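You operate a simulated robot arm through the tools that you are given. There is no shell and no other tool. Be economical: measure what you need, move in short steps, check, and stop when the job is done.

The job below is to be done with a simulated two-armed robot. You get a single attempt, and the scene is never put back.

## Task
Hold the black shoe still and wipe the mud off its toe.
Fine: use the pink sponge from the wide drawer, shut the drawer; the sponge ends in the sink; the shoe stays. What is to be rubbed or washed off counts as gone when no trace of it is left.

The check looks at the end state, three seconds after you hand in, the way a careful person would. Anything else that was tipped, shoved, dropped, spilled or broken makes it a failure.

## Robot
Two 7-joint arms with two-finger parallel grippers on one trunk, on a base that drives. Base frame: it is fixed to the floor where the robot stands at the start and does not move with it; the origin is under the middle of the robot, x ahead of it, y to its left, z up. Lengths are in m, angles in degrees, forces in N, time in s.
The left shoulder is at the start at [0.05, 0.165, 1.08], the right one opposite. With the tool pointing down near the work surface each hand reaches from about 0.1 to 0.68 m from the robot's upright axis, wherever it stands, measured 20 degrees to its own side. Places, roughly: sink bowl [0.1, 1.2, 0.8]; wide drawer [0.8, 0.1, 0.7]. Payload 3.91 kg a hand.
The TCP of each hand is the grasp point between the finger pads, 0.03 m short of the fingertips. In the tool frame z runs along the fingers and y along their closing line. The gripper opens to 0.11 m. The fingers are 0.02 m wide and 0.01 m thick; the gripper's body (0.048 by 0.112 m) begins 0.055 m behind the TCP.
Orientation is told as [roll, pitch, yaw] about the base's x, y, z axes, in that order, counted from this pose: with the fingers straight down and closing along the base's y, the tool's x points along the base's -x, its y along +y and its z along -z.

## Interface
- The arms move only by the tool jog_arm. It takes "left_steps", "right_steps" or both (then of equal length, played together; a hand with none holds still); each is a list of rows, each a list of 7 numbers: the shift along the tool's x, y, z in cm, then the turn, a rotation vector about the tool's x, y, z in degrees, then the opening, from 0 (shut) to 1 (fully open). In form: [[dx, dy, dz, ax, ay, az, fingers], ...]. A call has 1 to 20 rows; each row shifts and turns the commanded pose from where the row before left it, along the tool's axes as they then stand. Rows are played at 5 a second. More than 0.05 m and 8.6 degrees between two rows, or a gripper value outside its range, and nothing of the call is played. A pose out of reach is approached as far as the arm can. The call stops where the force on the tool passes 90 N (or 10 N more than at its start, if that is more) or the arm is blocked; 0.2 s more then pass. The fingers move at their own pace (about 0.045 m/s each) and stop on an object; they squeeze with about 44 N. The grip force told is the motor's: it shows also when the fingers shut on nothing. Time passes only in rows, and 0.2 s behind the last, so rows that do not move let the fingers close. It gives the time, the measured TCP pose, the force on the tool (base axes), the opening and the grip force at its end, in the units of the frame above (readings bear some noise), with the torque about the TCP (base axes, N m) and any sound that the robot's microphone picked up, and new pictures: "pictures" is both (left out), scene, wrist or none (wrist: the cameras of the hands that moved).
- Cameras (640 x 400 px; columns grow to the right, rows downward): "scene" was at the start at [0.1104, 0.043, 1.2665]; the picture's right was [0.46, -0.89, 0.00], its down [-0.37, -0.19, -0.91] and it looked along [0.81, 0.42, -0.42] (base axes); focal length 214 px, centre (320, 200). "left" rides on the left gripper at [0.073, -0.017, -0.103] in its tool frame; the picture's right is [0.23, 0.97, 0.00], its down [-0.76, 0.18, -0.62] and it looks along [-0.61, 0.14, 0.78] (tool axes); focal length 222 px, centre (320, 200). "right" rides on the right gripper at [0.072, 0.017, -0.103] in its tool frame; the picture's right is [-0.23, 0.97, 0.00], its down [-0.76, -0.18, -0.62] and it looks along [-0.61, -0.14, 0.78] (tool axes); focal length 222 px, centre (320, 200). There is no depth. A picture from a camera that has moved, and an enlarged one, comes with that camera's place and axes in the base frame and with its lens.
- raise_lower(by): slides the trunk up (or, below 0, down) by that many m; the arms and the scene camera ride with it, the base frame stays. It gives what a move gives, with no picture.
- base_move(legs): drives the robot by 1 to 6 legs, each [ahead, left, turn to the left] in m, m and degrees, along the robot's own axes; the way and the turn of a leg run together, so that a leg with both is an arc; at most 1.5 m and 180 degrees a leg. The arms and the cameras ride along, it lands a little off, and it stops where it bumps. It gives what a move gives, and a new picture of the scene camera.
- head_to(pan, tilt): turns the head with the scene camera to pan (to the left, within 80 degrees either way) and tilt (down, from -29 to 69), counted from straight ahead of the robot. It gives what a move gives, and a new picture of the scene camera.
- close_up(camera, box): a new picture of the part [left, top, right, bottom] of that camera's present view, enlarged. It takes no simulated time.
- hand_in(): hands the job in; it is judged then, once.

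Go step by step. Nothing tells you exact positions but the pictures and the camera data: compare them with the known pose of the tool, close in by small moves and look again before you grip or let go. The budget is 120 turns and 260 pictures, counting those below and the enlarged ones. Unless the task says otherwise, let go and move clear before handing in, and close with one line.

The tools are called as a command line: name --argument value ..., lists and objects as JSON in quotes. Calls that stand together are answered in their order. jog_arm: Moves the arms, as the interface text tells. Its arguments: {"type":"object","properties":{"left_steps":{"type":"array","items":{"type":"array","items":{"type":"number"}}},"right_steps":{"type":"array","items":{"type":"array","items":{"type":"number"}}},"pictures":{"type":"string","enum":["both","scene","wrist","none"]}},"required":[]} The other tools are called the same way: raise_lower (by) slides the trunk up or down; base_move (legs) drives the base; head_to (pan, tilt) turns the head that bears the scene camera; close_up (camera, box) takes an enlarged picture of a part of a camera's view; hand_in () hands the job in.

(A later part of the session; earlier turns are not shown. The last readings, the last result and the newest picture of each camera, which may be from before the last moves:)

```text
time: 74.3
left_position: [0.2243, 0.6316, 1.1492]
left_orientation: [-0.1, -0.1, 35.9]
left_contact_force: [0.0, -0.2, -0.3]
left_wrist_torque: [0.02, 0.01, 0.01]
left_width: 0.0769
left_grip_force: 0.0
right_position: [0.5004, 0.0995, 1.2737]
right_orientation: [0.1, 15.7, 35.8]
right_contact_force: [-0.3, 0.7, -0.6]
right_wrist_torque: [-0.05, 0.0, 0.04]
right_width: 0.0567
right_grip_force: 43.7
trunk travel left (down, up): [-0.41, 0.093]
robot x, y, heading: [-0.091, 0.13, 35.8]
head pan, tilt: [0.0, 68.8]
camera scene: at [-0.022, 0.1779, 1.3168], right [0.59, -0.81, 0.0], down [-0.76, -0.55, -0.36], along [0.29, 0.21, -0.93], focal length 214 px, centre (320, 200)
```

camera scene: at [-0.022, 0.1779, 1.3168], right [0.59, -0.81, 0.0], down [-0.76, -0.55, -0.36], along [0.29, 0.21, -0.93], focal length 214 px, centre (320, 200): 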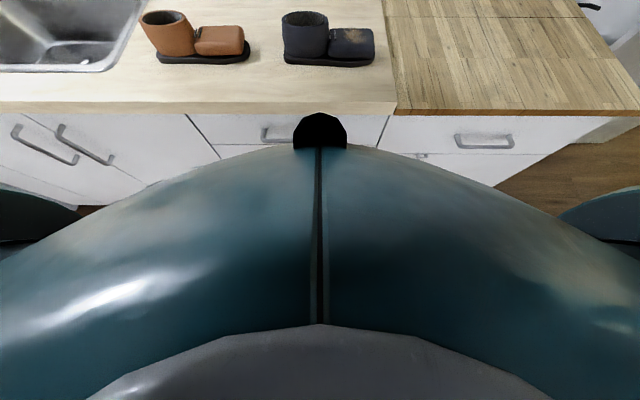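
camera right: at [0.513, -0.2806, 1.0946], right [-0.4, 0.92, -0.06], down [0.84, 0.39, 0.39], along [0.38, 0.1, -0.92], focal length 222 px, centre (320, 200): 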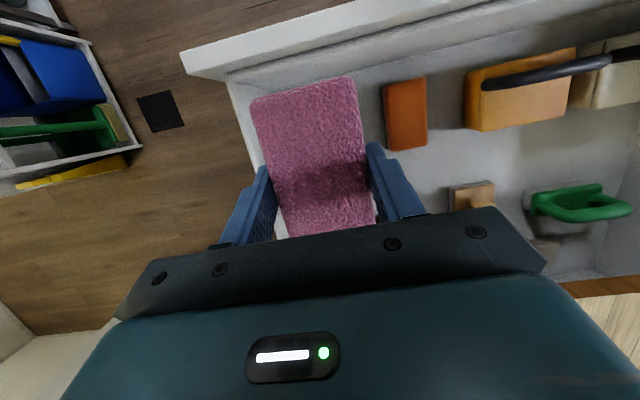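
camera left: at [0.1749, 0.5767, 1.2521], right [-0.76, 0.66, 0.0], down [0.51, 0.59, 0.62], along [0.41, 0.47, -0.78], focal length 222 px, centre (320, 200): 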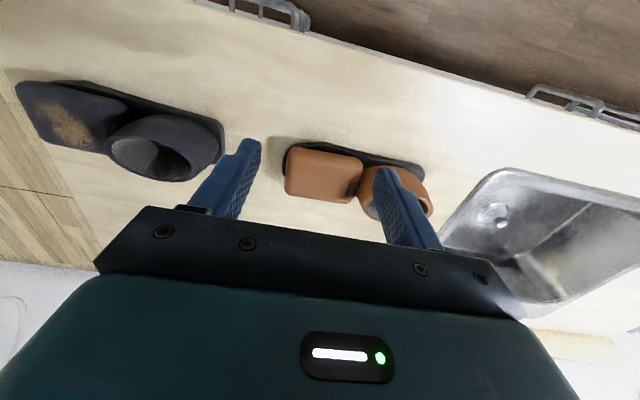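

There's room: the torso front is about 0.24 m ahead of the axis and the counter 0.46 m. I'll drive 7 cm closer with the left hand pulled back first, then come at the heel from the near side.

jog_arm --left_steps '[[4, 0, 0, 0, 0, 0, 0.7], [4, 0, 0, 0, 0, 0, 0.7], [4, 0, 0, 0, 0, 0, 0.7], [2, -3.5, 0, 0, 0, 0, 0.7], [0, -3.5, 0, 0, 0, 0, 0.7], [0, -3.5, 0, 0, 0, 0, 0.7], [0, -3.5, 0, 0, 0, 0, 0.7]]' --pictures "none"

base_move --legs '[[0.07, 0, 0]]'

head_to --pan 0 --tilt 45

```text
time: 76.0
left_position: [0.1798, 0.4548, 1.1492]
left_orientation: [-0.1, 0.0, 36.0]
left_contact_force: [-0.1, -0.2, 0.0]
left_wrist_torque: [0.03, 0.01, -0.02]
left_width: 0.0771
left_grip_force: 0.1
left hand out of reach, approached as far as the arm can: row 7
right_position: [0.5, 0.0996, 1.2755]
right_orientation: [0.1, 15.7, 35.8]
right_contact_force: [0.3, 0.2, 0.3]
right_wrist_torque: [0.03, -0.04, 0.0]
right_width: 0.0564
right_grip_force: 44.0
trunk travel left (down, up): [-0.41, 0.093]
robot x, y, heading: [-0.0913, 0.127, 36.0]
head pan, tilt: [0.0, 68.8]
```

```text
time: 77.0
left_position: [0.2369, 0.4969, 1.1482]
left_orientation: [-0.1, 0.0, 36.1]
left_contact_force: [0.4, 0.8, 0.7]
left_wrist_torque: [-0.03, 0.03, -0.02]
left_width: 0.0769
left_grip_force: 0.1
right_position: [0.5586, 0.1399, 1.2752]
right_orientation: [0.1, 15.8, 35.8]
right_contact_force: [0.8, -0.1, -0.8]
right_wrist_torque: [0.0, 0.03, -0.02]
right_width: 0.0562
right_grip_force: 44.3
trunk travel left (down, up): [-0.41, 0.093]
robot x, y, heading: [-0.0339, 0.1682, 36.0]
head pan, tilt: [0.0, 68.8]
camera scene: at [0.0353, 0.2194, 1.3167], right [0.59, -0.81, 0.0], down [-0.76, -0.55, -0.36], along [0.29, 0.21, -0.93], focal length 214 px, centre (320, 200)
```

scene: 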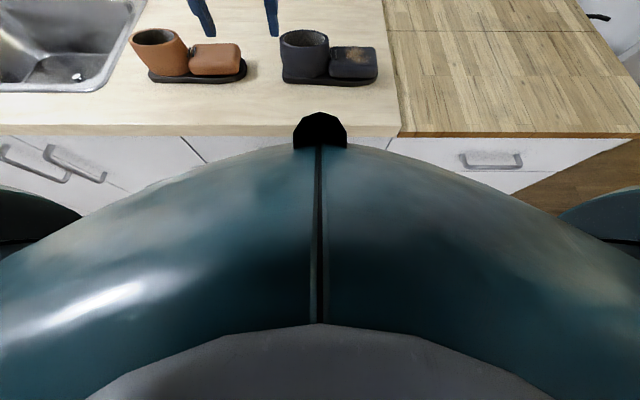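

```text
time: 77.8
left_position: [0.2355, 0.4954, 1.15]
left_orientation: [-0.2, 0.1, 36.0]
left_contact_force: [0.2, -0.5, -1.0]
left_wrist_torque: [0.01, 0.01, -0.01]
left_width: 0.0768
left_grip_force: 0.1
right_position: [0.5579, 0.1406, 1.2744]
right_orientation: [0.1, 15.7, 35.7]
right_contact_force: [-0.1, 0.3, -0.6]
right_wrist_torque: [0.02, 0.0, 0.0]
right_width: 0.0569
right_grip_force: 44.6
trunk travel left (down, up): [-0.41, 0.093]
robot x, y, heading: [-0.0321, 0.167, 35.8]
head pan, tilt: [0.0, 45.0]
camera scene: at [0.0553, 0.2338, 1.3456], right [0.59, -0.81, 0.0], down [-0.57, -0.41, -0.71], along [0.57, 0.41, -0.71], focal length 214 px, centre (320, 200)
```

scene: 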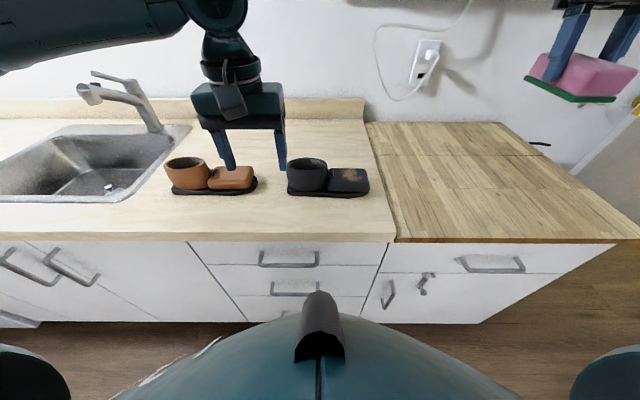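

Now lower the left hand 6 cm, then 14 cm forward toward the heel.

jog_arm --left_steps '[[0, -0.8, 3, 0, 0, 0, 0.65], [0, -0.8, 3, 0, 0, 0, 0.65], [-3.5, 0, 0, 0, 0, 0, 0.65], [-3.5, 0, 0, 0, 0, 0, 0.65], [-3.5, 0, 0, 0, 0, 0, 0.65], [-3.5, 0, 0, 0, 0, 0, 0.65]]' --pictures "both"

```text
time: 79.2
left_position: [0.2795, 0.5955, 1.0949]
left_orientation: [-0.3, -0.1, 36.0]
left_contact_force: [-0.3, -0.4, 0.4]
left_wrist_torque: [0.0, 0.03, -0.02]
left_width: 0.0716
left_grip_force: 0.0
left hand out of reach, approached as far as the arm can: row 1, 2, 3, 4, 5, 6
right_position: [0.5572, 0.1416, 1.2726]
right_orientation: [0.1, 15.6, 35.7]
right_contact_force: [0.1, -0.7, -0.7]
right_wrist_torque: [-0.01, 0.01, 0.02]
right_width: 0.0569
right_grip_force: 44.2
trunk travel left (down, up): [-0.41, 0.093]
robot x, y, heading: [-0.0348, 0.1707, 35.9]
head pan, tilt: [0.0, 45.0]
camera scene: at [0.0552, 0.2341, 1.3456], right [0.59, -0.81, 0.0], down [-0.57, -0.41, -0.71], along [0.57, 0.41, -0.71], focal length 214 px, centre (320, 200)
camera left: at [0.2301, 0.5393, 1.1978], right [-0.76, 0.65, 0.0], down [0.51, 0.59, 0.62], along [0.41, 0.47, -0.78], focal length 222 px, centre (320, 200)
```

scene: 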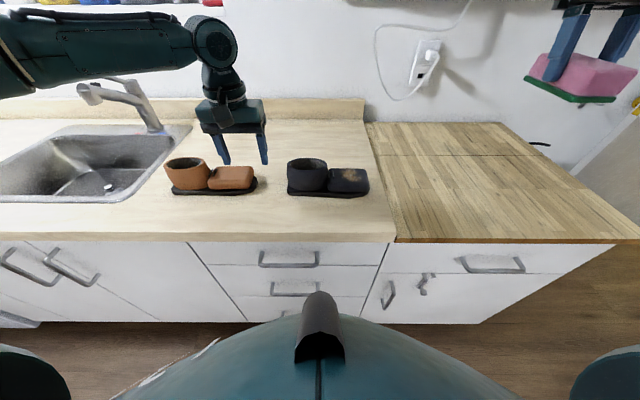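
left: 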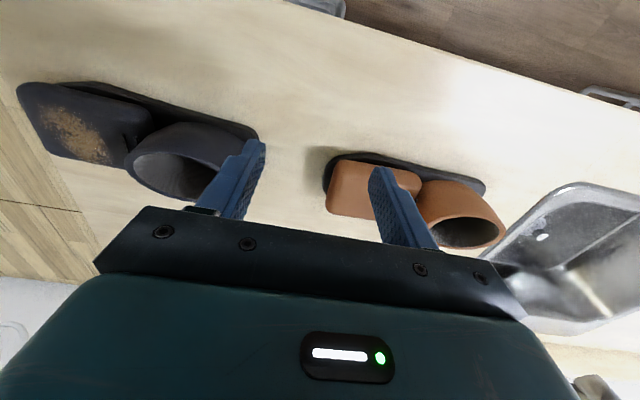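

The arm slides along some joint limit that depends on hand yaw. I'll test whether turning the hand about its axis frees the inward motion.

jog_arm --left_steps '[[1.5, 0, 0, 0, 0, 0, 0.65], [0, 0, 0, 0, 0, 8, 0.65], [0, 0, 0, 0, 0, 8, 0.65], [0, -2, 0, 0, 0, 0, 0.65], [0, -2, 0, 0, 0, 0, 0.65], [0, -2, 0, 0, 0, 0, 0.65]]' --pictures "none"

```text
time: 80.7
left_position: [0.2612, 0.5359, 1.0943]
left_orientation: [-0.2, -0.1, 20.0]
left_contact_force: [-0.5, 0.2, 0.5]
left_wrist_torque: [0.0, 0.0, 0.0]
left_width: 0.0715
left_grip_force: 0.0
left hand out of reach, approached as far as the arm can: row 5, 6
right_position: [0.558, 0.1407, 1.2742]
right_orientation: [0.1, 15.7, 35.8]
right_contact_force: [-0.4, -0.4, 0.2]
right_wrist_torque: [0.03, -0.01, 0.02]
right_width: 0.057
right_grip_force: 43.7
trunk travel left (down, up): [-0.41, 0.093]
robot x, y, heading: [-0.0322, 0.1702, 35.7]
head pan, tilt: [0.0, 45.0]
```

Yaw matters little, but height relative to the shoulder seems to. I'll raise the trunk to its top while keeping the hand low, and retry inward.

raise_lower --by 0.09

jog_arm --left_steps '[[0, 0, 4, 0, 0, 0, 0.65], [0, 0, 4, 0, 0, 0, 0.65], [0, 0, 3, 0, 0, 0, 0.65], [0, -2, 0, 0, 0, 0, 0.65], [0, -2, 0, 0, 0, 0, 0.65], [0, -2, 0, 0, 0, 0, 0.65]]' --pictures "both"

```text
time: 81.9
left_position: [0.2613, 0.5362, 1.1847]
left_orientation: [-0.2, -0.2, 20.1]
left_contact_force: [-0.2, -0.1, 0.4]
left_wrist_torque: [0.05, -0.01, -0.04]
left_width: 0.0714
left_grip_force: 0.0
right_position: [0.5578, 0.1403, 1.3649]
right_orientation: [0.1, 15.7, 35.7]
right_contact_force: [-0.5, -0.7, 0.9]
right_wrist_torque: [0.0, 0.03, 0.0]
right_width: 0.0567
right_grip_force: 43.5
trunk travel left (down, up): [-0.5, 0.003]
robot x, y, heading: [-0.0292, 0.17, 35.9]
head pan, tilt: [0.0, 45.0]
```

```text
time: 83.3
left_position: [0.2285, 0.5052, 1.097]
left_orientation: [-0.4, -0.2, 20.0]
left_contact_force: [-0.2, 0.3, 0.4]
left_wrist_torque: [0.01, 0.03, 0.03]
left_width: 0.0714
left_grip_force: 0.1
left hand out of reach, approached as far as the arm can: row 2, 3, 4, 5, 6
right_position: [0.5572, 0.1404, 1.3635]
right_orientation: [0.1, 15.7, 35.8]
right_contact_force: [-0.3, -0.3, -0.6]
right_wrist_torque: [0.01, 0.0, 0.0]
right_width: 0.0566
right_grip_force: 43.6
trunk travel left (down, up): [-0.5, 0.003]
robot x, y, heading: [-0.0348, 0.1689, 35.9]
head pan, tilt: [0.0, 45.0]
camera scene: at [0.0551, 0.2336, 1.4357], right [0.59, -0.81, 0.0], down [-0.57, -0.41, -0.71], along [0.57, 0.41, -0.71], focal length 214 px, centre (320, 200)
camera left: at [0.1654, 0.4648, 1.1999], right [-0.55, 0.84, -0.01], down [0.65, 0.43, 0.62], along [0.53, 0.34, -0.78], focal length 222 px, centre (320, 200)
```

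scene: 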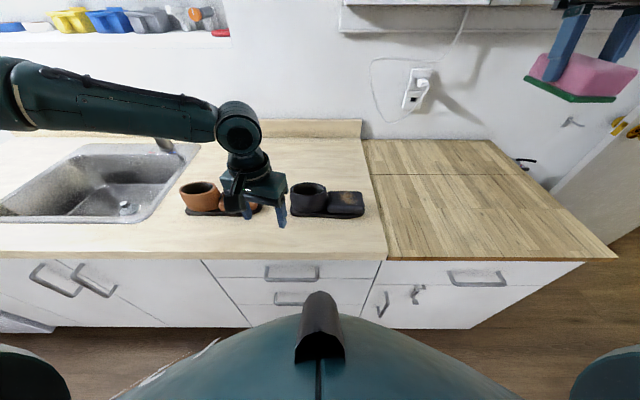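
left: 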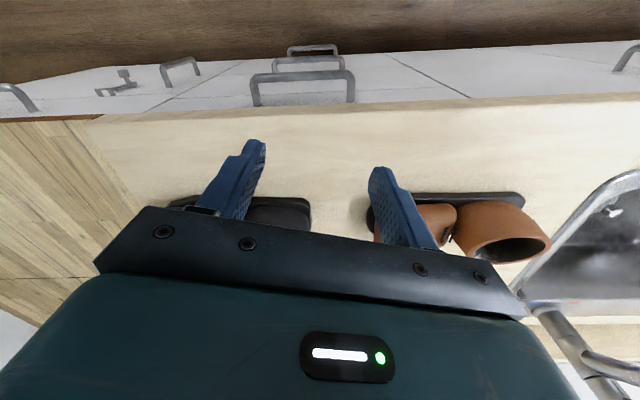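

Going to the top of the trunk made it worse; the geometry says a middle trunk height should suit. I'll lift the hand, lower the trunk 0.16 m, and try again inward first, then forward.

jog_arm --left_steps '[[0, 0, -4.5, 0, 0, -8, 0.65], [0, 0, -4.5, 0, 0, -8, 0.65], [0, 0, -4.5, 0, 0, 0, 0.65], [0, -2, 0, 0, 0, 0, 0.65], [0, -3, 0, 0, 0, 0, 0.65], [0, -3, 0, 0, 0, 0, 0.65]]' --pictures "none"

raise_lower --by -0.16

```text
time: 84.7
left_position: [0.2358, 0.499, 1.2326]
left_orientation: [-0.2, -0.1, 36.0]
left_contact_force: [-0.4, 1.1, 1.1]
left_wrist_torque: [0.04, 0.01, -0.01]
left_width: 0.0716
left_grip_force: 0.0
left hand out of reach, approached as far as the arm can: row 4, 5, 6
right_position: [0.5573, 0.1408, 1.3623]
right_orientation: [0.0, 15.6, 35.8]
right_contact_force: [1.1, 0.1, 0.0]
right_wrist_torque: [0.01, -0.02, -0.01]
right_width: 0.0569
right_grip_force: 43.8
trunk travel left (down, up): [-0.5, 0.003]
robot x, y, heading: [-0.0313, 0.1705, 35.9]
head pan, tilt: [0.0, 45.0]
```

```text
time: 86.5
left_position: [0.2344, 0.4981, 1.0721]
left_orientation: [-0.1, -0.1, 36.0]
left_contact_force: [1.3, -0.3, -0.3]
left_wrist_torque: [-0.01, 0.02, -0.02]
left_width: 0.0714
left_grip_force: 0.1
right_position: [0.5577, 0.14, 1.2035]
right_orientation: [0.1, 15.7, 35.8]
right_contact_force: [0.1, 0.5, 0.0]
right_wrist_torque: [0.02, -0.05, 0.03]
right_width: 0.0568
right_grip_force: 44.4
trunk travel left (down, up): [-0.34, 0.163]
robot x, y, heading: [-0.0312, 0.168, 36.0]
head pan, tilt: [0.0, 45.0]
```

The left arm's inward limit looks fixed. I'll test how far inward the right hand can go, high above everything.

jog_arm --right_steps '[[0, 3.5, 0, 0, 0, 0, 0], [0, 3.5, 0, 0, 0, 0, 0], [0, 3.5, 0, 0, 0, 0, 0], [0, 3.5, 0, 0, 0, 0, 0], [0, 3.5, 0, 0, 0, 0, 0], [0, 3.5, 0, 0, 0, 0, 0], [0, 3.5, 0, 0, 0, 0, 0], [0, 3.5, 0, 0, 0, 0, 0]]' --pictures "scene"

```text
time: 88.3
left_position: [0.2343, 0.4977, 1.0717]
left_orientation: [-0.1, -0.1, 36.1]
left_contact_force: [0.5, 0.5, -1.1]
left_wrist_torque: [0.0, -0.04, -0.01]
left_width: 0.0717
left_grip_force: 0.2
right_position: [0.3773, 0.2802, 1.1655]
right_orientation: [0.2, 15.7, 35.8]
right_contact_force: [-0.3, -0.3, 0.0]
right_wrist_torque: [0.0, 0.02, -0.01]
right_width: 0.0567
right_grip_force: 43.4
right hand out of reach, approached as far as the arm can: row 3, 4, 5, 6, 7, 8
trunk travel left (down, up): [-0.34, 0.163]
robot x, y, heading: [-0.0351, 0.1678, 36.1]
head pan, tilt: [0.0, 45.0]
camera scene: at [0.0551, 0.2338, 1.2757], right [0.59, -0.81, 0.0], down [-0.57, -0.41, -0.71], along [0.57, 0.41, -0.71], focal length 214 px, centre (320, 200)
```

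scene: 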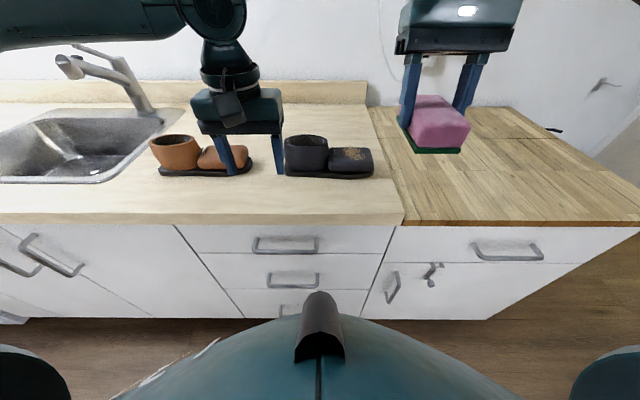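

Both arms show the same inward limit, yet the right hand started further inward when high above its shoulder. I'll test the left hand higher relative to the shoulder.

jog_arm --left_steps '[[0, 0, -4.5, 0, 0, 0, 0.65], [0, 0, -4.5, 0, 0, 0, 0.65], [0, 0, -4.5, 0, 0, 0, 0.65], [0, 0, -4.5, 0, 0, 0, 0.65], [0, -2, 0, 0, 0, 0, 0.65], [0, -2, 0, 0, 0, 0, 0.65], [0, -2, 0, 0, 0, 0, 0.65], [0, -2, 0, 0, 0, 0, 0.65]]' --pictures "none"

```text
time: 90.1
left_position: [0.1931, 0.5005, 1.2268]
left_orientation: [-0.2, 0.0, 35.9]
left_contact_force: [-0.5, -0.4, -1.2]
left_wrist_torque: [-0.01, 0.02, -0.02]
left_width: 0.0717
left_grip_force: 0.1
left hand out of reach, approached as far as the arm can: row 1, 2, 3, 4, 5, 6, 7, 8
right_position: [0.3776, 0.2807, 1.165]
right_orientation: [0.1, 15.7, 35.7]
right_contact_force: [0.5, -0.4, 0.1]
right_wrist_torque: [0.02, 0.0, -0.01]
right_width: 0.0563
right_grip_force: 44.2
trunk travel left (down, up): [-0.34, 0.163]
robot x, y, heading: [-0.0327, 0.168, 35.8]
head pan, tilt: [0.0, 45.0]
```

The limits depend on wrist position, so leaning the hand outward should gain reach. I'll turn the left hand so it closes along the counter's depth (to pinch the near heel wall) and lean its body to the left.

jog_arm --left_steps '[[0, 2, 3, 0, 0, 8.2, 0.65], [0, 0, 0, 0, 0, 8.2, 0.65], [0, 0, 0, 0, 0, 8.2, 0.65], [0, 0, 0, 0, 0, 8.2, 0.65], [0, 0, 0, 0, 0, 8.2, 0.65], [0, 0, 0, 0, 0, 8.2, 0.65], [0, 0, 0, 0, 0, 8.2, 0.65], [0, 0, 0, 0, 0, 8.2, 0.65], [0, 0, 0, 0, 0, 8.2, 0.65], [0, 0, 0, 0, 0, 8.2, 0.65], [0, 0, 0, 0, 0, 8, 0.65], [0, 0, 0, 0, -8, 0, 0.65], [0, 0, 0, 0, -8, 0, 0.65], [0, 0, 0, 0, -8, 0, 0.65], [0, 0, 0, 0, -8, 0, 0.65]]' --pictures "both"

```text
time: 93.3
left_position: [0.1833, 0.5186, 1.1976]
left_orientation: [0.2, -32.3, -54.1]
left_contact_force: [-0.3, 0.5, -0.2]
left_wrist_torque: [0.01, 0.03, 0.01]
left_width: 0.0717
left_grip_force: 0.0
right_position: [0.3766, 0.2815, 1.1663]
right_orientation: [0.1, 15.7, 35.8]
right_contact_force: [0.4, 0.0, 0.3]
right_wrist_torque: [0.02, 0.01, 0.0]
right_width: 0.0567
right_grip_force: 44.0
trunk travel left (down, up): [-0.34, 0.163]
robot x, y, heading: [-0.0317, 0.1679, 35.8]
head pan, tilt: [0.0, 45.0]
camera scene: at [0.055, 0.2342, 1.2757], right [0.59, -0.81, 0.0], down [-0.57, -0.41, -0.71], along [0.57, 0.41, -0.71], focal length 214 px, centre (320, 200)
camera left: at [0.1001, 0.602, 1.2468], right [0.68, 0.73, -0.12], down [0.32, -0.15, 0.93], along [0.66, -0.67, -0.33], focal length 222 px, centre (320, 200)
```

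scene: 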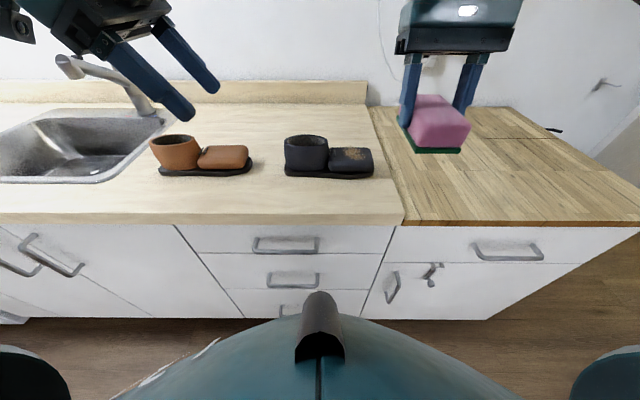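
left: 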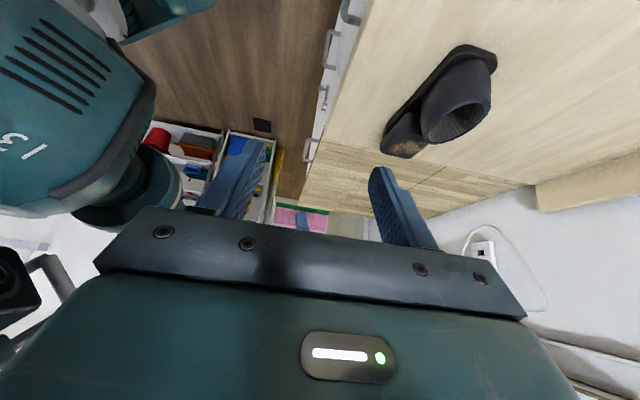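

Leaning works and the view of the heel cup is good. I'll bring the hand toward the near wall of the cup, staying above it.

jog_arm --left_steps '[[-0.6, 2.8, 2.3, 0, 0, 0, 0.65], [-0.6, 2.8, 2.3, 0, 0, 0, 0.65], [-0.6, 2.8, 2.3, 0, 0, 0, 0.65], [-0.6, 2.8, 2.3, 0, 0, 0, 0.65], [-0.6, 2.8, 2.3, 0, 0, 0, 0.65], [-0.6, 2.8, 2.3, 0, 0, 0, 0.65]]' --pictures "both"

```text
time: 94.7
left_position: [0.3406, 0.5382, 1.0963]
left_orientation: [0.2, -32.2, -54.0]
left_contact_force: [-0.1, 0.4, 0.8]
left_wrist_torque: [-0.01, 0.02, -0.02]
left_width: 0.0716
left_grip_force: 0.0
left hand out of reach, approached as far as the arm can: row 5, 6
right_position: [0.3775, 0.2802, 1.1651]
right_orientation: [0.2, 15.7, 35.8]
right_contact_force: [-0.4, -0.3, -0.2]
right_wrist_torque: [0.02, 0.02, -0.04]
right_width: 0.0565
right_grip_force: 44.4
trunk travel left (down, up): [-0.34, 0.163]
robot x, y, heading: [-0.0327, 0.1668, 35.8]
head pan, tilt: [0.0, 45.0]
camera scene: at [0.0552, 0.2336, 1.2757], right [0.59, -0.81, 0.0], down [-0.57, -0.41, -0.71], along [0.57, 0.41, -0.71], focal length 214 px, centre (320, 200)
camera left: at [0.2581, 0.6217, 1.1462], right [0.67, 0.73, -0.12], down [0.33, -0.15, 0.93], along [0.66, -0.67, -0.34], focal length 222 px, centre (320, 200)
```

scene: 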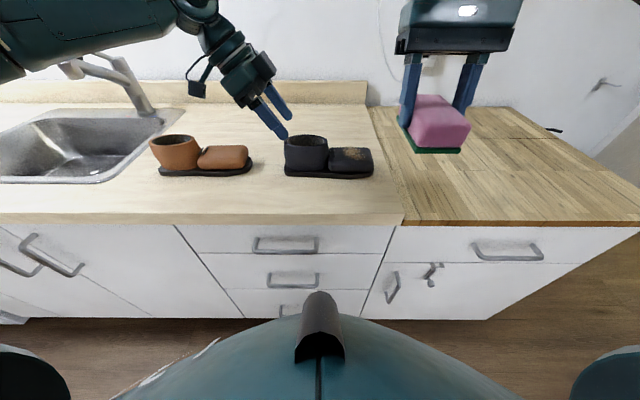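
left: 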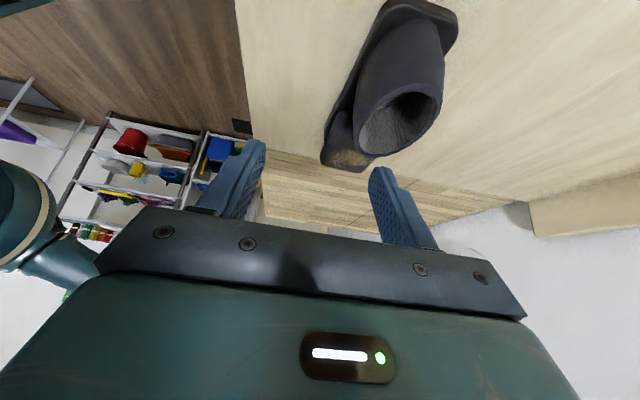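

The cup opening centre is near [0.427, 0.548, 0.99] and its near wall around n≈0.63 (just beyond my current depth). I'll advance half way with the fingers 5 cm apart and look.

jog_arm --left_steps '[[0.4, 0, 2, 0, 0, 0, 0.5], [0.4, 1.1, 1.5, 0, 0, 0, 0.5], [0.2, 1.1, 1, 0, 0, 0, 0.5], [0, 1.1, 0, 0, 0, 0, 0.5]]' --pictures "wrist"

```text
time: 95.7
left_position: [0.3446, 0.5466, 1.0527]
left_orientation: [0.2, -32.3, -54.1]
left_contact_force: [-0.2, -0.1, 1.0]
left_wrist_torque: [0.0, 0.0, 0.02]
left_width: 0.0551
left_grip_force: 0.0
left hand out of reach, approached as far as the arm can: row 1, 2, 3, 4
right_position: [0.3766, 0.2804, 1.1648]
right_orientation: [0.2, 15.7, 35.8]
right_contact_force: [-0.1, -0.2, -0.1]
right_wrist_torque: [-0.02, -0.03, -0.01]
right_width: 0.0569
right_grip_force: 43.7
trunk travel left (down, up): [-0.34, 0.163]
robot x, y, heading: [-0.0312, 0.1659, 35.8]
head pan, tilt: [0.0, 45.0]
camera left: at [0.2609, 0.631, 1.1012], right [0.67, 0.73, -0.12], down [0.33, -0.15, 0.93], along [0.66, -0.67, -0.34], focal length 222 px, centre (320, 200)
```

left: 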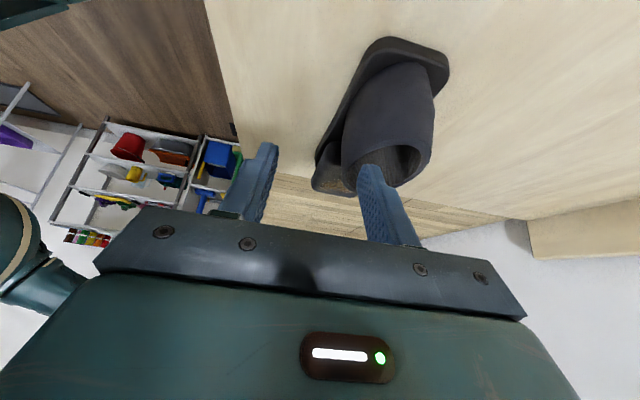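

I'm still short inward. I'll lean the hand 8° more and creep the base forward 3 cm and right 2 cm (fingers are above the rim).

jog_arm --left_steps '[[0, 0, -0.5, 0, -8, 0, 0.5]]' --pictures "none"

base_move --legs '[[0.03, -0.02, 0]]'

jog_arm --left_steps '[[-0.8, 0, 0.7, 0, 0, 0, 0.5], [-0.8, 0, 0.7, 0, 0, 0, 0.5]]' --pictures "wrist"

```text
time: 96.1
left_position: [0.3417, 0.5495, 1.0569]
left_orientation: [0.1, -40.3, -54.1]
left_contact_force: [0.3, 0.5, 0.4]
left_wrist_torque: [0.0, 0.02, 0.02]
left_width: 0.0552
left_grip_force: 0.0
right_position: [0.3765, 0.2808, 1.1671]
right_orientation: [0.2, 15.6, 35.8]
right_contact_force: [0.0, 0.6, -0.7]
right_wrist_torque: [-0.02, -0.03, 0.0]
right_width: 0.0568
right_grip_force: 44.1
trunk travel left (down, up): [-0.34, 0.163]
robot x, y, heading: [-0.0343, 0.1699, 35.8]
head pan, tilt: [0.0, 45.0]
```

```text
time: 97.0
left_position: [0.379, 0.5496, 1.056]
left_orientation: [0.0, -40.2, -54.0]
left_contact_force: [0.4, 0.1, -0.4]
left_wrist_torque: [0.0, 0.0, -0.04]
left_width: 0.0551
left_grip_force: 0.0
right_position: [0.4146, 0.2811, 1.1653]
right_orientation: [0.2, 15.6, 35.8]
right_contact_force: [0.0, -0.5, -1.3]
right_wrist_torque: [0.01, 0.04, 0.01]
right_width: 0.0566
right_grip_force: 43.9
trunk travel left (down, up): [-0.34, 0.163]
robot x, y, heading: [0.0016, 0.1659, 35.8]
head pan, tilt: [0.0, 45.0]
camera scene: at [0.0924, 0.2345, 1.2755], right [0.59, -0.81, 0.0], down [-0.57, -0.41, -0.71], along [0.57, 0.41, -0.71], focal length 214 px, centre (320, 200)
```

scene: 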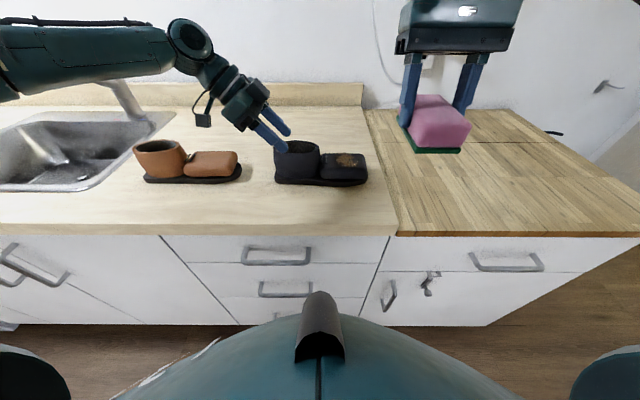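

```text
time: 97.6
left_position: [0.391, 0.5318, 1.058]
left_orientation: [0.2, -40.3, -54.1]
left_contact_force: [-0.2, -0.4, 0.4]
left_wrist_torque: [0.01, 0.01, 0.04]
left_width: 0.0549
left_grip_force: 0.1
right_position: [0.4122, 0.2803, 1.1662]
right_orientation: [0.2, 15.6, 35.8]
right_contact_force: [0.1, -0.2, -0.2]
right_wrist_torque: [-0.01, 0.0, -0.03]
right_width: 0.0567
right_grip_force: 43.9
trunk travel left (down, up): [-0.34, 0.163]
robot x, y, heading: [0.0018, 0.1695, 35.9]
head pan, tilt: [0.0, 45.0]
camera left: at [0.3055, 0.6212, 1.0898], right [0.69, 0.71, -0.15], down [0.25, -0.04, 0.97], along [0.68, -0.7, -0.2], focal length 222 px, centre (320, 200)
```

left: 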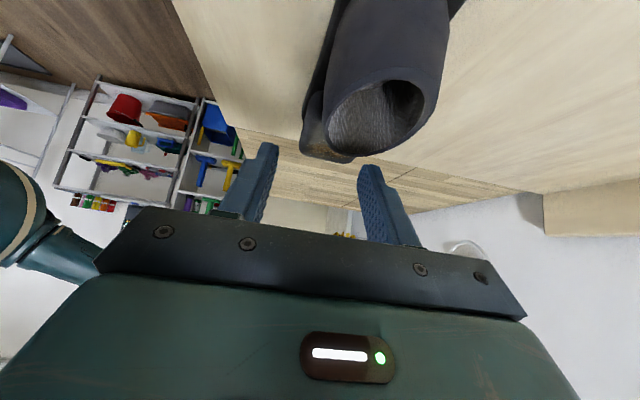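

Now the hand is at n≈0.629, directly above the near wall. I'll descend 3 cm and look.

jog_arm --left_steps '[[0.97, 0.2, 1.14, 0, 0, 0, 0.5], [0.97, 0, 1.14, 0, 0, 0, 0.5]]' --pictures "both"

close_up --camera "left" --box '[200, 60, 520, 260]'

close_up --camera "scene" --box '[220, 80, 412, 200]'

```text
time: 98.2
left_position: [0.3897, 0.5345, 1.0289]
left_orientation: [0.2, -40.3, -54.0]
left_contact_force: [-0.4, -1.0, 0.9]
left_wrist_torque: [-0.01, 0.0, -0.03]
left_width: 0.055
left_grip_force: 0.0
left hand out of reach, approached as far as the arm can: row 2
right_position: [0.4134, 0.2819, 1.1652]
right_orientation: [0.1, 15.7, 35.9]
right_contact_force: [0.3, 0.0, 0.1]
right_wrist_torque: [-0.01, -0.01, -0.03]
right_width: 0.0567
right_grip_force: 44.2
trunk travel left (down, up): [-0.34, 0.163]
robot x, y, heading: [0.0034, 0.1698, 36.0]
head pan, tilt: [0.0, 45.0]
camera scene: at [0.0914, 0.2346, 1.2756], right [0.59, -0.81, 0.0], down [-0.57, -0.41, -0.71], along [0.57, 0.41, -0.71], focal length 214 px, centre (320, 200)
camera left: at [0.303, 0.6231, 1.0594], right [0.69, 0.71, -0.14], down [0.25, -0.04, 0.97], along [0.68, -0.7, -0.2], focal length 222 px, centre (320, 200)
```

scene: 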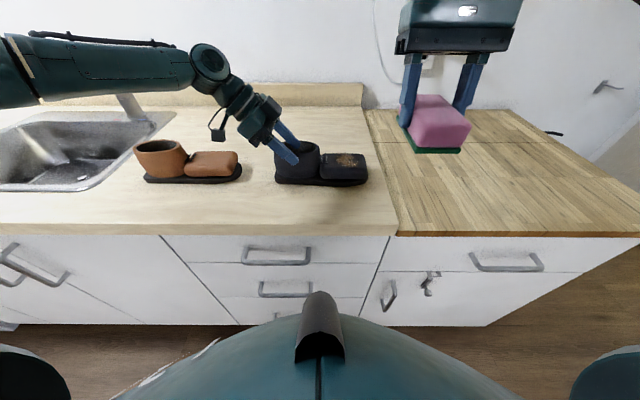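
left: 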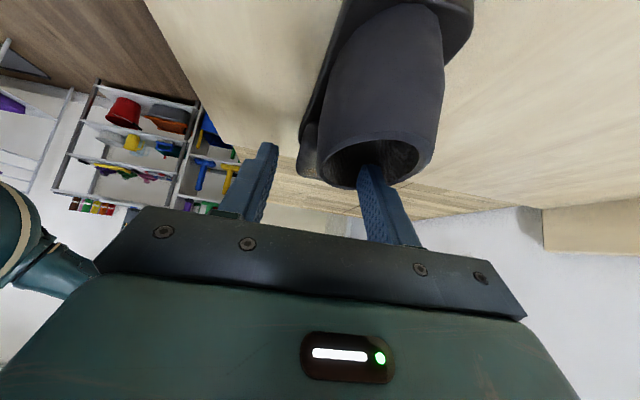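

```text
2.00 times, centred on (360, 160) of left
camera zoom: at [0.303, 0.6231, 1.0594], right [0.69, 0.71, -0.14], down [0.25, -0.04, 0.97], along [0.68, -0.7, -0.2], focal length 444 px, centre (240, 280)
```

zoom: 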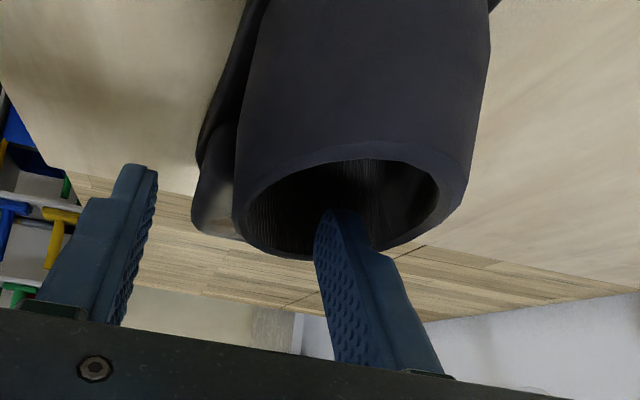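

```text
3.33 times, centred on (316, 140) of scene
camera zoom: at [0.0914, 0.2346, 1.2756], right [0.59, -0.81, 0.0], down [-0.57, -0.41, -0.71], along [0.57, 0.41, -0.71], focal length 715 px, centre (333, 400)
```

zoom: 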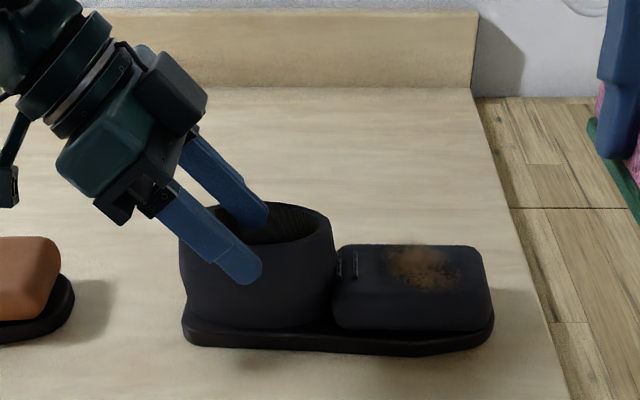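

The fingers straddle the near heel wall, well centred. I'll go 2 cm deeper and look before closing.

jog_arm --left_steps '[[0.5, 0, 0.9, 0, 0, 0, 0.5], [0.5, 0, 0.9, 0, 0, 0, 0.5]]' --pictures "none"

close_up --camera "left" --box '[200, 60, 520, 260]'

close_up --camera "scene" --box '[220, 80, 412, 200]'

```text
time: 98.8
left_position: [0.386, 0.532, 1.0087]
left_orientation: [0.2, -40.3, -54.1]
left_contact_force: [-0.2, -1.1, 0.2]
left_wrist_torque: [0.0, 0.01, 0.01]
left_width: 0.0549
left_grip_force: 0.1
left hand out of reach, approached as far as the arm can: row 1, 2
right_position: [0.4135, 0.2816, 1.1658]
right_orientation: [0.1, 15.7, 35.8]
right_contact_force: [1.2, -0.3, 0.4]
right_wrist_torque: [0.0, 0.0, 0.01]
right_width: 0.0567
right_grip_force: 44.0
trunk travel left (down, up): [-0.34, 0.163]
robot x, y, heading: [0.0044, 0.1691, 35.7]
head pan, tilt: [0.0, 45.0]
```

```text
2.00 times, centred on (360, 160) of left
camera zoom: at [0.2991, 0.6206, 1.0404], right [0.69, 0.71, -0.14], down [0.25, -0.04, 0.97], along [0.68, -0.7, -0.2], focal length 444 px, centre (240, 280)
```

zoom: 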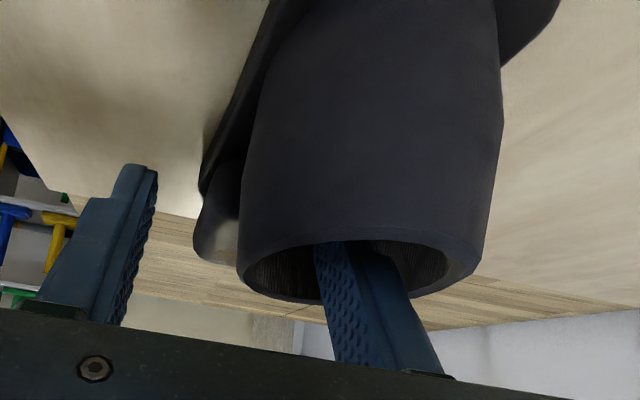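

```text
3.33 times, centred on (316, 140) of scene
camera zoom: at [0.0914, 0.2345, 1.2756], right [0.59, -0.81, 0.0], down [-0.57, -0.41, -0.71], along [0.57, 0.41, -0.71], focal length 715 px, centre (333, 400)
```

zoom: 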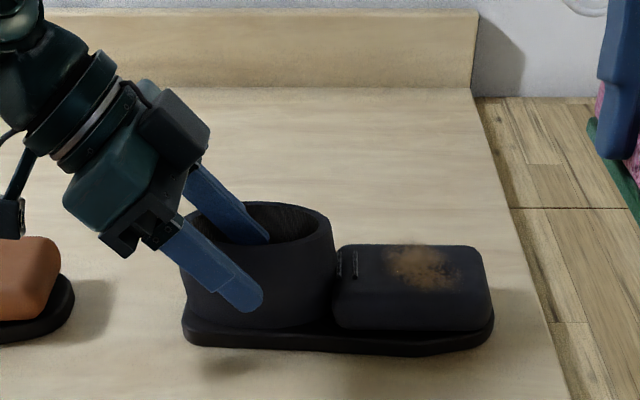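

The pinch is placed well. Before closing I'll check that the right hand can reach the toe from this base pose: straighten its tilt, lean it right, and hover over the toe.

jog_arm --right_steps '[[0, 0, 0, 0, -8, 0, 0], [0, 0, 0, 0, -8, 0, 0], [0, 0, 0, -8, 0, 0, 0], [0, 0, 0, -8, 0, 0, 0], [0, 0, 0, -8, 0, 0, 0], [0, 0, 0, -8, 0, 0, 0], [-3.6, 0.8, 2.7, 0, 0, 0, 0], [-3.6, 0.8, 2.7, 0, 0, 0, 0], [-3.6, 0.8, 2.7, 0, 0, 0, 0], [-3.6, 0.8, 2.7, 0, 0, 0, 0]]' --pictures "both"

```text
time: 101.0
left_position: [0.3839, 0.5321, 1.0088]
left_orientation: [0.2, -40.3, -54.2]
left_contact_force: [-0.3, -0.4, 0.0]
left_wrist_torque: [0.02, 0.0, 0.01]
left_width: 0.0549
left_grip_force: 0.0
right_position: [0.4745, 0.4099, 1.09]
right_orientation: [32.3, -0.5, 35.7]
right_contact_force: [-0.4, -1.0, 0.5]
right_wrist_torque: [0.0, -0.01, 0.0]
right_width: 0.0565
right_grip_force: 44.3
right hand out of reach, approached as far as the arm can: row 10
trunk travel left (down, up): [-0.34, 0.163]
robot x, y, heading: [0.0038, 0.1665, 35.9]
head pan, tilt: [0.0, 45.0]
camera scene: at [0.0907, 0.2339, 1.2758], right [0.59, -0.81, 0.0], down [-0.57, -0.41, -0.71], along [0.57, 0.41, -0.71], focal length 214 px, centre (320, 200)
camera right: at [0.4399, 0.3341, 1.1857], right [-0.3, 0.8, 0.52], down [0.9, 0.05, 0.44], along [0.32, 0.6, -0.73], focal length 222 px, centre (320, 200)
```

scene: 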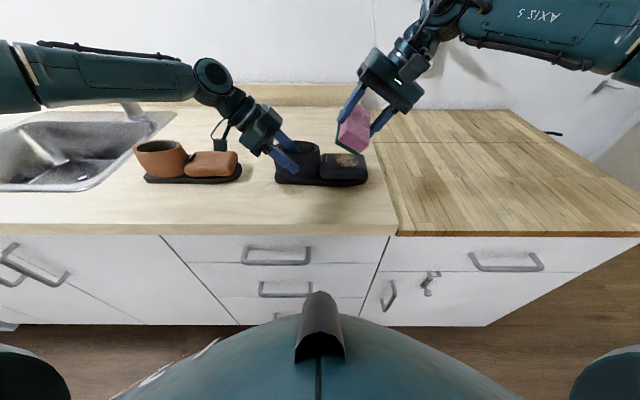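
right: 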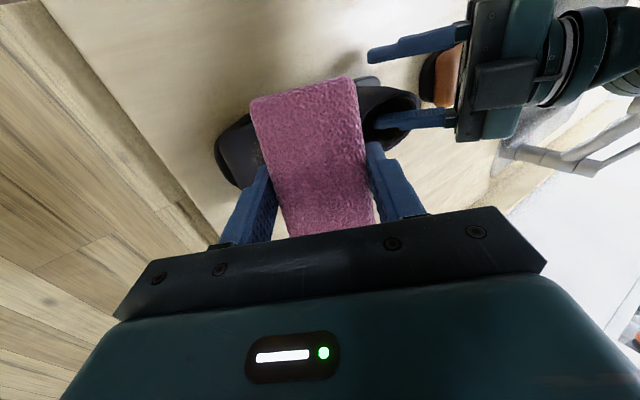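

The right hand reaches the toe. Now I close the left hand on the heel wall.

jog_arm --left_steps '[[0, 0, 0, 0, 0, 0, 0], [0, 0, 0, 0, 0, 0, 0], [0, 0, 0, 0, 0, 0, 0], [0, 0, 0, 0, 0, 0, 0], [0, 0, 0, 0, 0, 0, 0]]' --pictures "none"

close_up --camera "scene" --box '[240, 80, 432, 200]'

close_up --camera "left" --box '[200, 60, 520, 260]'

```text
time: 102.2
left_position: [0.3854, 0.5322, 1.0084]
left_orientation: [0.0, -40.3, -54.1]
left_contact_force: [-1.0, -0.6, 0.6]
left_wrist_torque: [-0.14, 0.07, -0.05]
left_width: 0.0053
left_grip_force: 44.1
right_position: [0.4753, 0.4094, 1.088]
right_orientation: [32.1, -0.4, 35.7]
right_contact_force: [0.1, -0.2, -0.5]
right_wrist_torque: [-0.02, 0.01, 0.01]
right_width: 0.0566
right_grip_force: 44.0
trunk travel left (down, up): [-0.34, 0.163]
robot x, y, heading: [0.0027, 0.1671, 35.9]
head pan, tilt: [0.0, 45.0]
```

```text
3.33 times, centred on (336, 140) of scene
camera zoom: at [0.0913, 0.2345, 1.2756], right [0.59, -0.81, 0.0], down [-0.57, -0.41, -0.71], along [0.57, 0.41, -0.71], focal length 715 px, centre (267, 400)
```

zoom: 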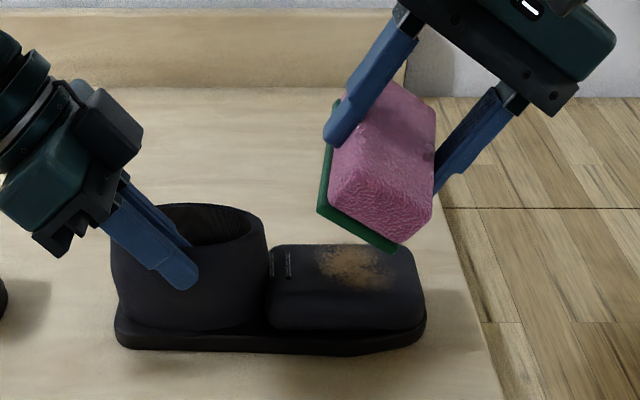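

```text
2.00 times, centred on (360, 160) of left
camera zoom: at [0.299, 0.6205, 1.0406], right [0.69, 0.71, -0.14], down [0.25, -0.04, 0.97], along [0.68, -0.7, -0.2], focal length 444 px, centre (240, 280)
```

zoom: 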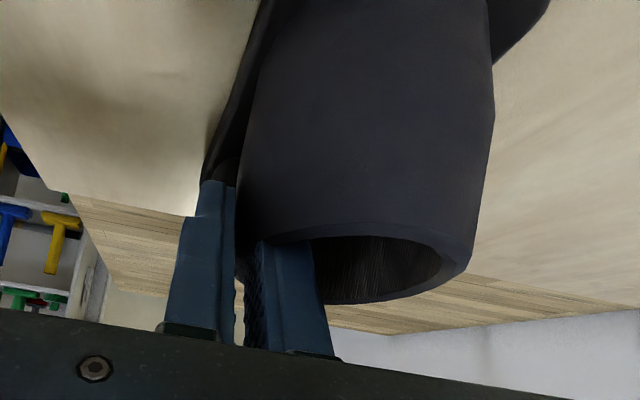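

The heel wall is gripped and the shoe did not shift. I'll pitch the right hand forward 16° again so the sponge's lower edge is level, and see whether that is in reach.

jog_arm --right_steps '[[0, -0.8, 1.2, 0, 0, 0, 0], [0, 0, 0, 0, 8, 0, 0], [0, 0, 0, 0, 8, 0, 0]]' --pictures "none"

close_up --camera "scene" --box '[240, 80, 432, 200]'

```text
time: 103.0
left_position: [0.3862, 0.5319, 1.0095]
left_orientation: [0.1, -40.3, -54.1]
left_contact_force: [0.9, -0.5, 0.5]
left_wrist_torque: [-0.02, 0.09, -0.04]
left_width: 0.0055
left_grip_force: 44.6
right_position: [0.4632, 0.369, 1.0739]
right_orientation: [33.2, 13.1, 44.4]
right_contact_force: [-0.1, -0.5, -0.1]
right_wrist_torque: [0.0, 0.02, -0.02]
right_width: 0.0568
right_grip_force: 44.6
right hand out of reach, approached as far as the arm can: row 2, 3
trunk travel left (down, up): [-0.34, 0.163]
robot x, y, heading: [-0.0002, 0.1666, 36.0]
head pan, tilt: [0.0, 45.0]
```

```text
3.33 times, centred on (336, 140) of scene
camera zoom: at [0.0914, 0.2345, 1.2756], right [0.59, -0.81, 0.0], down [-0.57, -0.41, -0.71], along [0.57, 0.41, -0.71], focal length 715 px, centre (267, 400)
```

zoom: 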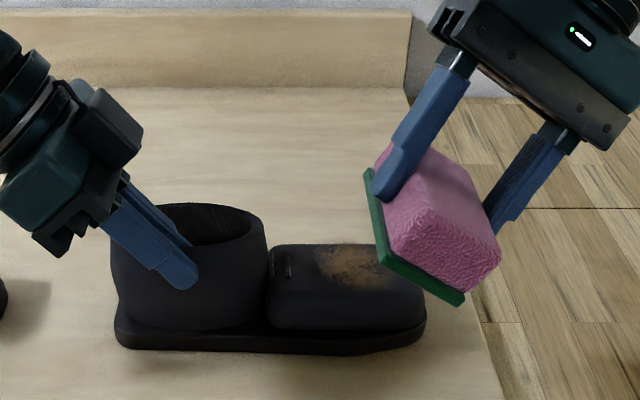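

With the level edge the reach falls short by about 4 cm. I'll release the heel, lift clear, drive 4 cm closer, and re-pinch at the same spot.

jog_arm --left_steps '[[0, 0, 0, 0, 0, 0, 0.5], [0, 0, 0, 0, 0, 0, 0.5], [0, 0, 0, 0, 0, 0, 0.5], [0, 0, 0, 0, 0, 0, 0.5], [-0.64, 0, -0.77, 0, 0, 0, 0.5], [-1.28, 0, -1.53, 0, 0, 0, 0.5], [-1.28, 0, -1.53, 0, 0, 0, 0.5]]' --right_steps '[[0, 0, 0, 0, 0, 0, 0], [0, 0, 0, 0, 0, 0, 0], [0, 0, 0, 0, 0, 0, 0], [0, 0, 0, 0, 0, 0, 0], [0, 0, -1.5, 0, 0, 0, 0], [0, 0, -1.5, 0, 0, 0, 0], [0, 0, -1.5, 0, 0, 0, 0]]' --pictures "none"

base_move --legs '[[0.045, 0, 0]]'

```text
time: 104.6
left_position: [0.3844, 0.5317, 1.0585]
left_orientation: [0.1, -40.3, -54.0]
left_contact_force: [0.1, 0.9, 0.3]
left_wrist_torque: [0.0, 0.02, 0.01]
left_width: 0.0548
left_grip_force: 0.1
right_position: [0.4864, 0.3561, 1.1109]
right_orientation: [33.2, 13.1, 44.4]
right_contact_force: [0.0, 0.0, -1.2]
right_wrist_torque: [-0.04, 0.0, 0.03]
right_width: 0.0567
right_grip_force: 43.7
trunk travel left (down, up): [-0.34, 0.163]
robot x, y, heading: [0.0016, 0.1743, 35.9]
head pan, tilt: [0.0, 45.0]
```

```text
time: 105.5
left_position: [0.4223, 0.5589, 1.0571]
left_orientation: [0.0, -40.2, -54.1]
left_contact_force: [-0.2, 0.3, -0.6]
left_wrist_torque: [0.0, 0.0, 0.02]
left_width: 0.055
left_grip_force: 0.0
right_position: [0.5244, 0.3823, 1.1102]
right_orientation: [33.3, 13.3, 44.2]
right_contact_force: [-0.4, 0.5, -0.2]
right_wrist_torque: [0.0, 0.04, 0.02]
right_width: 0.0565
right_grip_force: 43.6
trunk travel left (down, up): [-0.34, 0.163]
robot x, y, heading: [0.0387, 0.1945, 36.1]
head pan, tilt: [0.0, 45.0]
camera scene: at [0.1286, 0.2611, 1.2755], right [0.58, -0.81, 0.0], down [-0.57, -0.41, -0.71], along [0.57, 0.41, -0.71], focal length 214 px, centre (320, 200)
```

scene: 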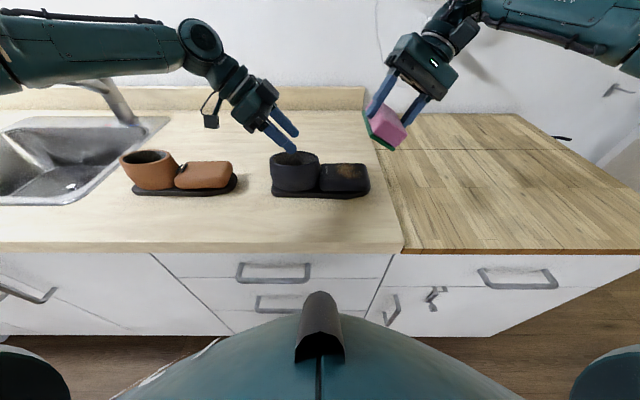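

Now I'll check the right hand over the toe from here.

jog_arm --right_steps '[[-0.7, 2.2, 2.5, 0, 0, 0, 0], [-0.7, 2.2, 2.5, 0, 0, 0, 0]]' --pictures "none"

close_up --camera "scene" --box '[240, 80, 432, 200]'

```text
time: 106.1
left_position: [0.4222, 0.5586, 1.0582]
left_orientation: [0.1, -40.2, -54.2]
left_contact_force: [0.5, -0.4, 0.0]
left_wrist_torque: [-0.01, -0.02, 0.04]
left_width: 0.0551
left_grip_force: 0.0
right_position: [0.4741, 0.4015, 1.0866]
right_orientation: [33.2, 12.9, 44.2]
right_contact_force: [0.2, -1.1, 0.1]
right_wrist_torque: [0.0, 0.01, 0.04]
right_width: 0.0565
right_grip_force: 43.8
right hand out of reach, approached as far as the arm can: row 1, 2
trunk travel left (down, up): [-0.34, 0.163]
robot x, y, heading: [0.0382, 0.1904, 35.5]
head pan, tilt: [0.0, 45.0]
```

```text
3.33 times, centred on (336, 140) of scene
camera zoom: at [0.1276, 0.2606, 1.2757], right [0.58, -0.81, 0.0], down [-0.57, -0.41, -0.71], along [0.57, 0.41, -0.71], focal length 715 px, centre (267, 400)
```

zoom: 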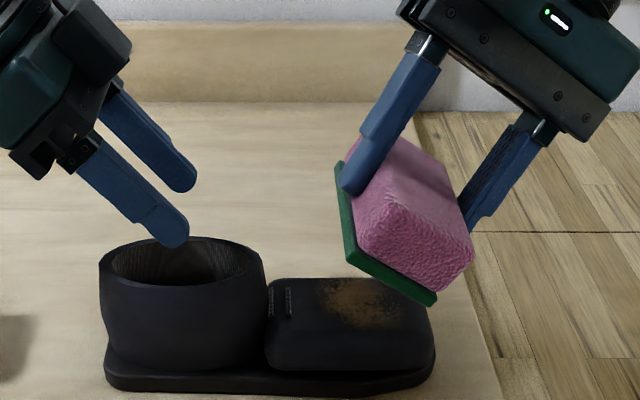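

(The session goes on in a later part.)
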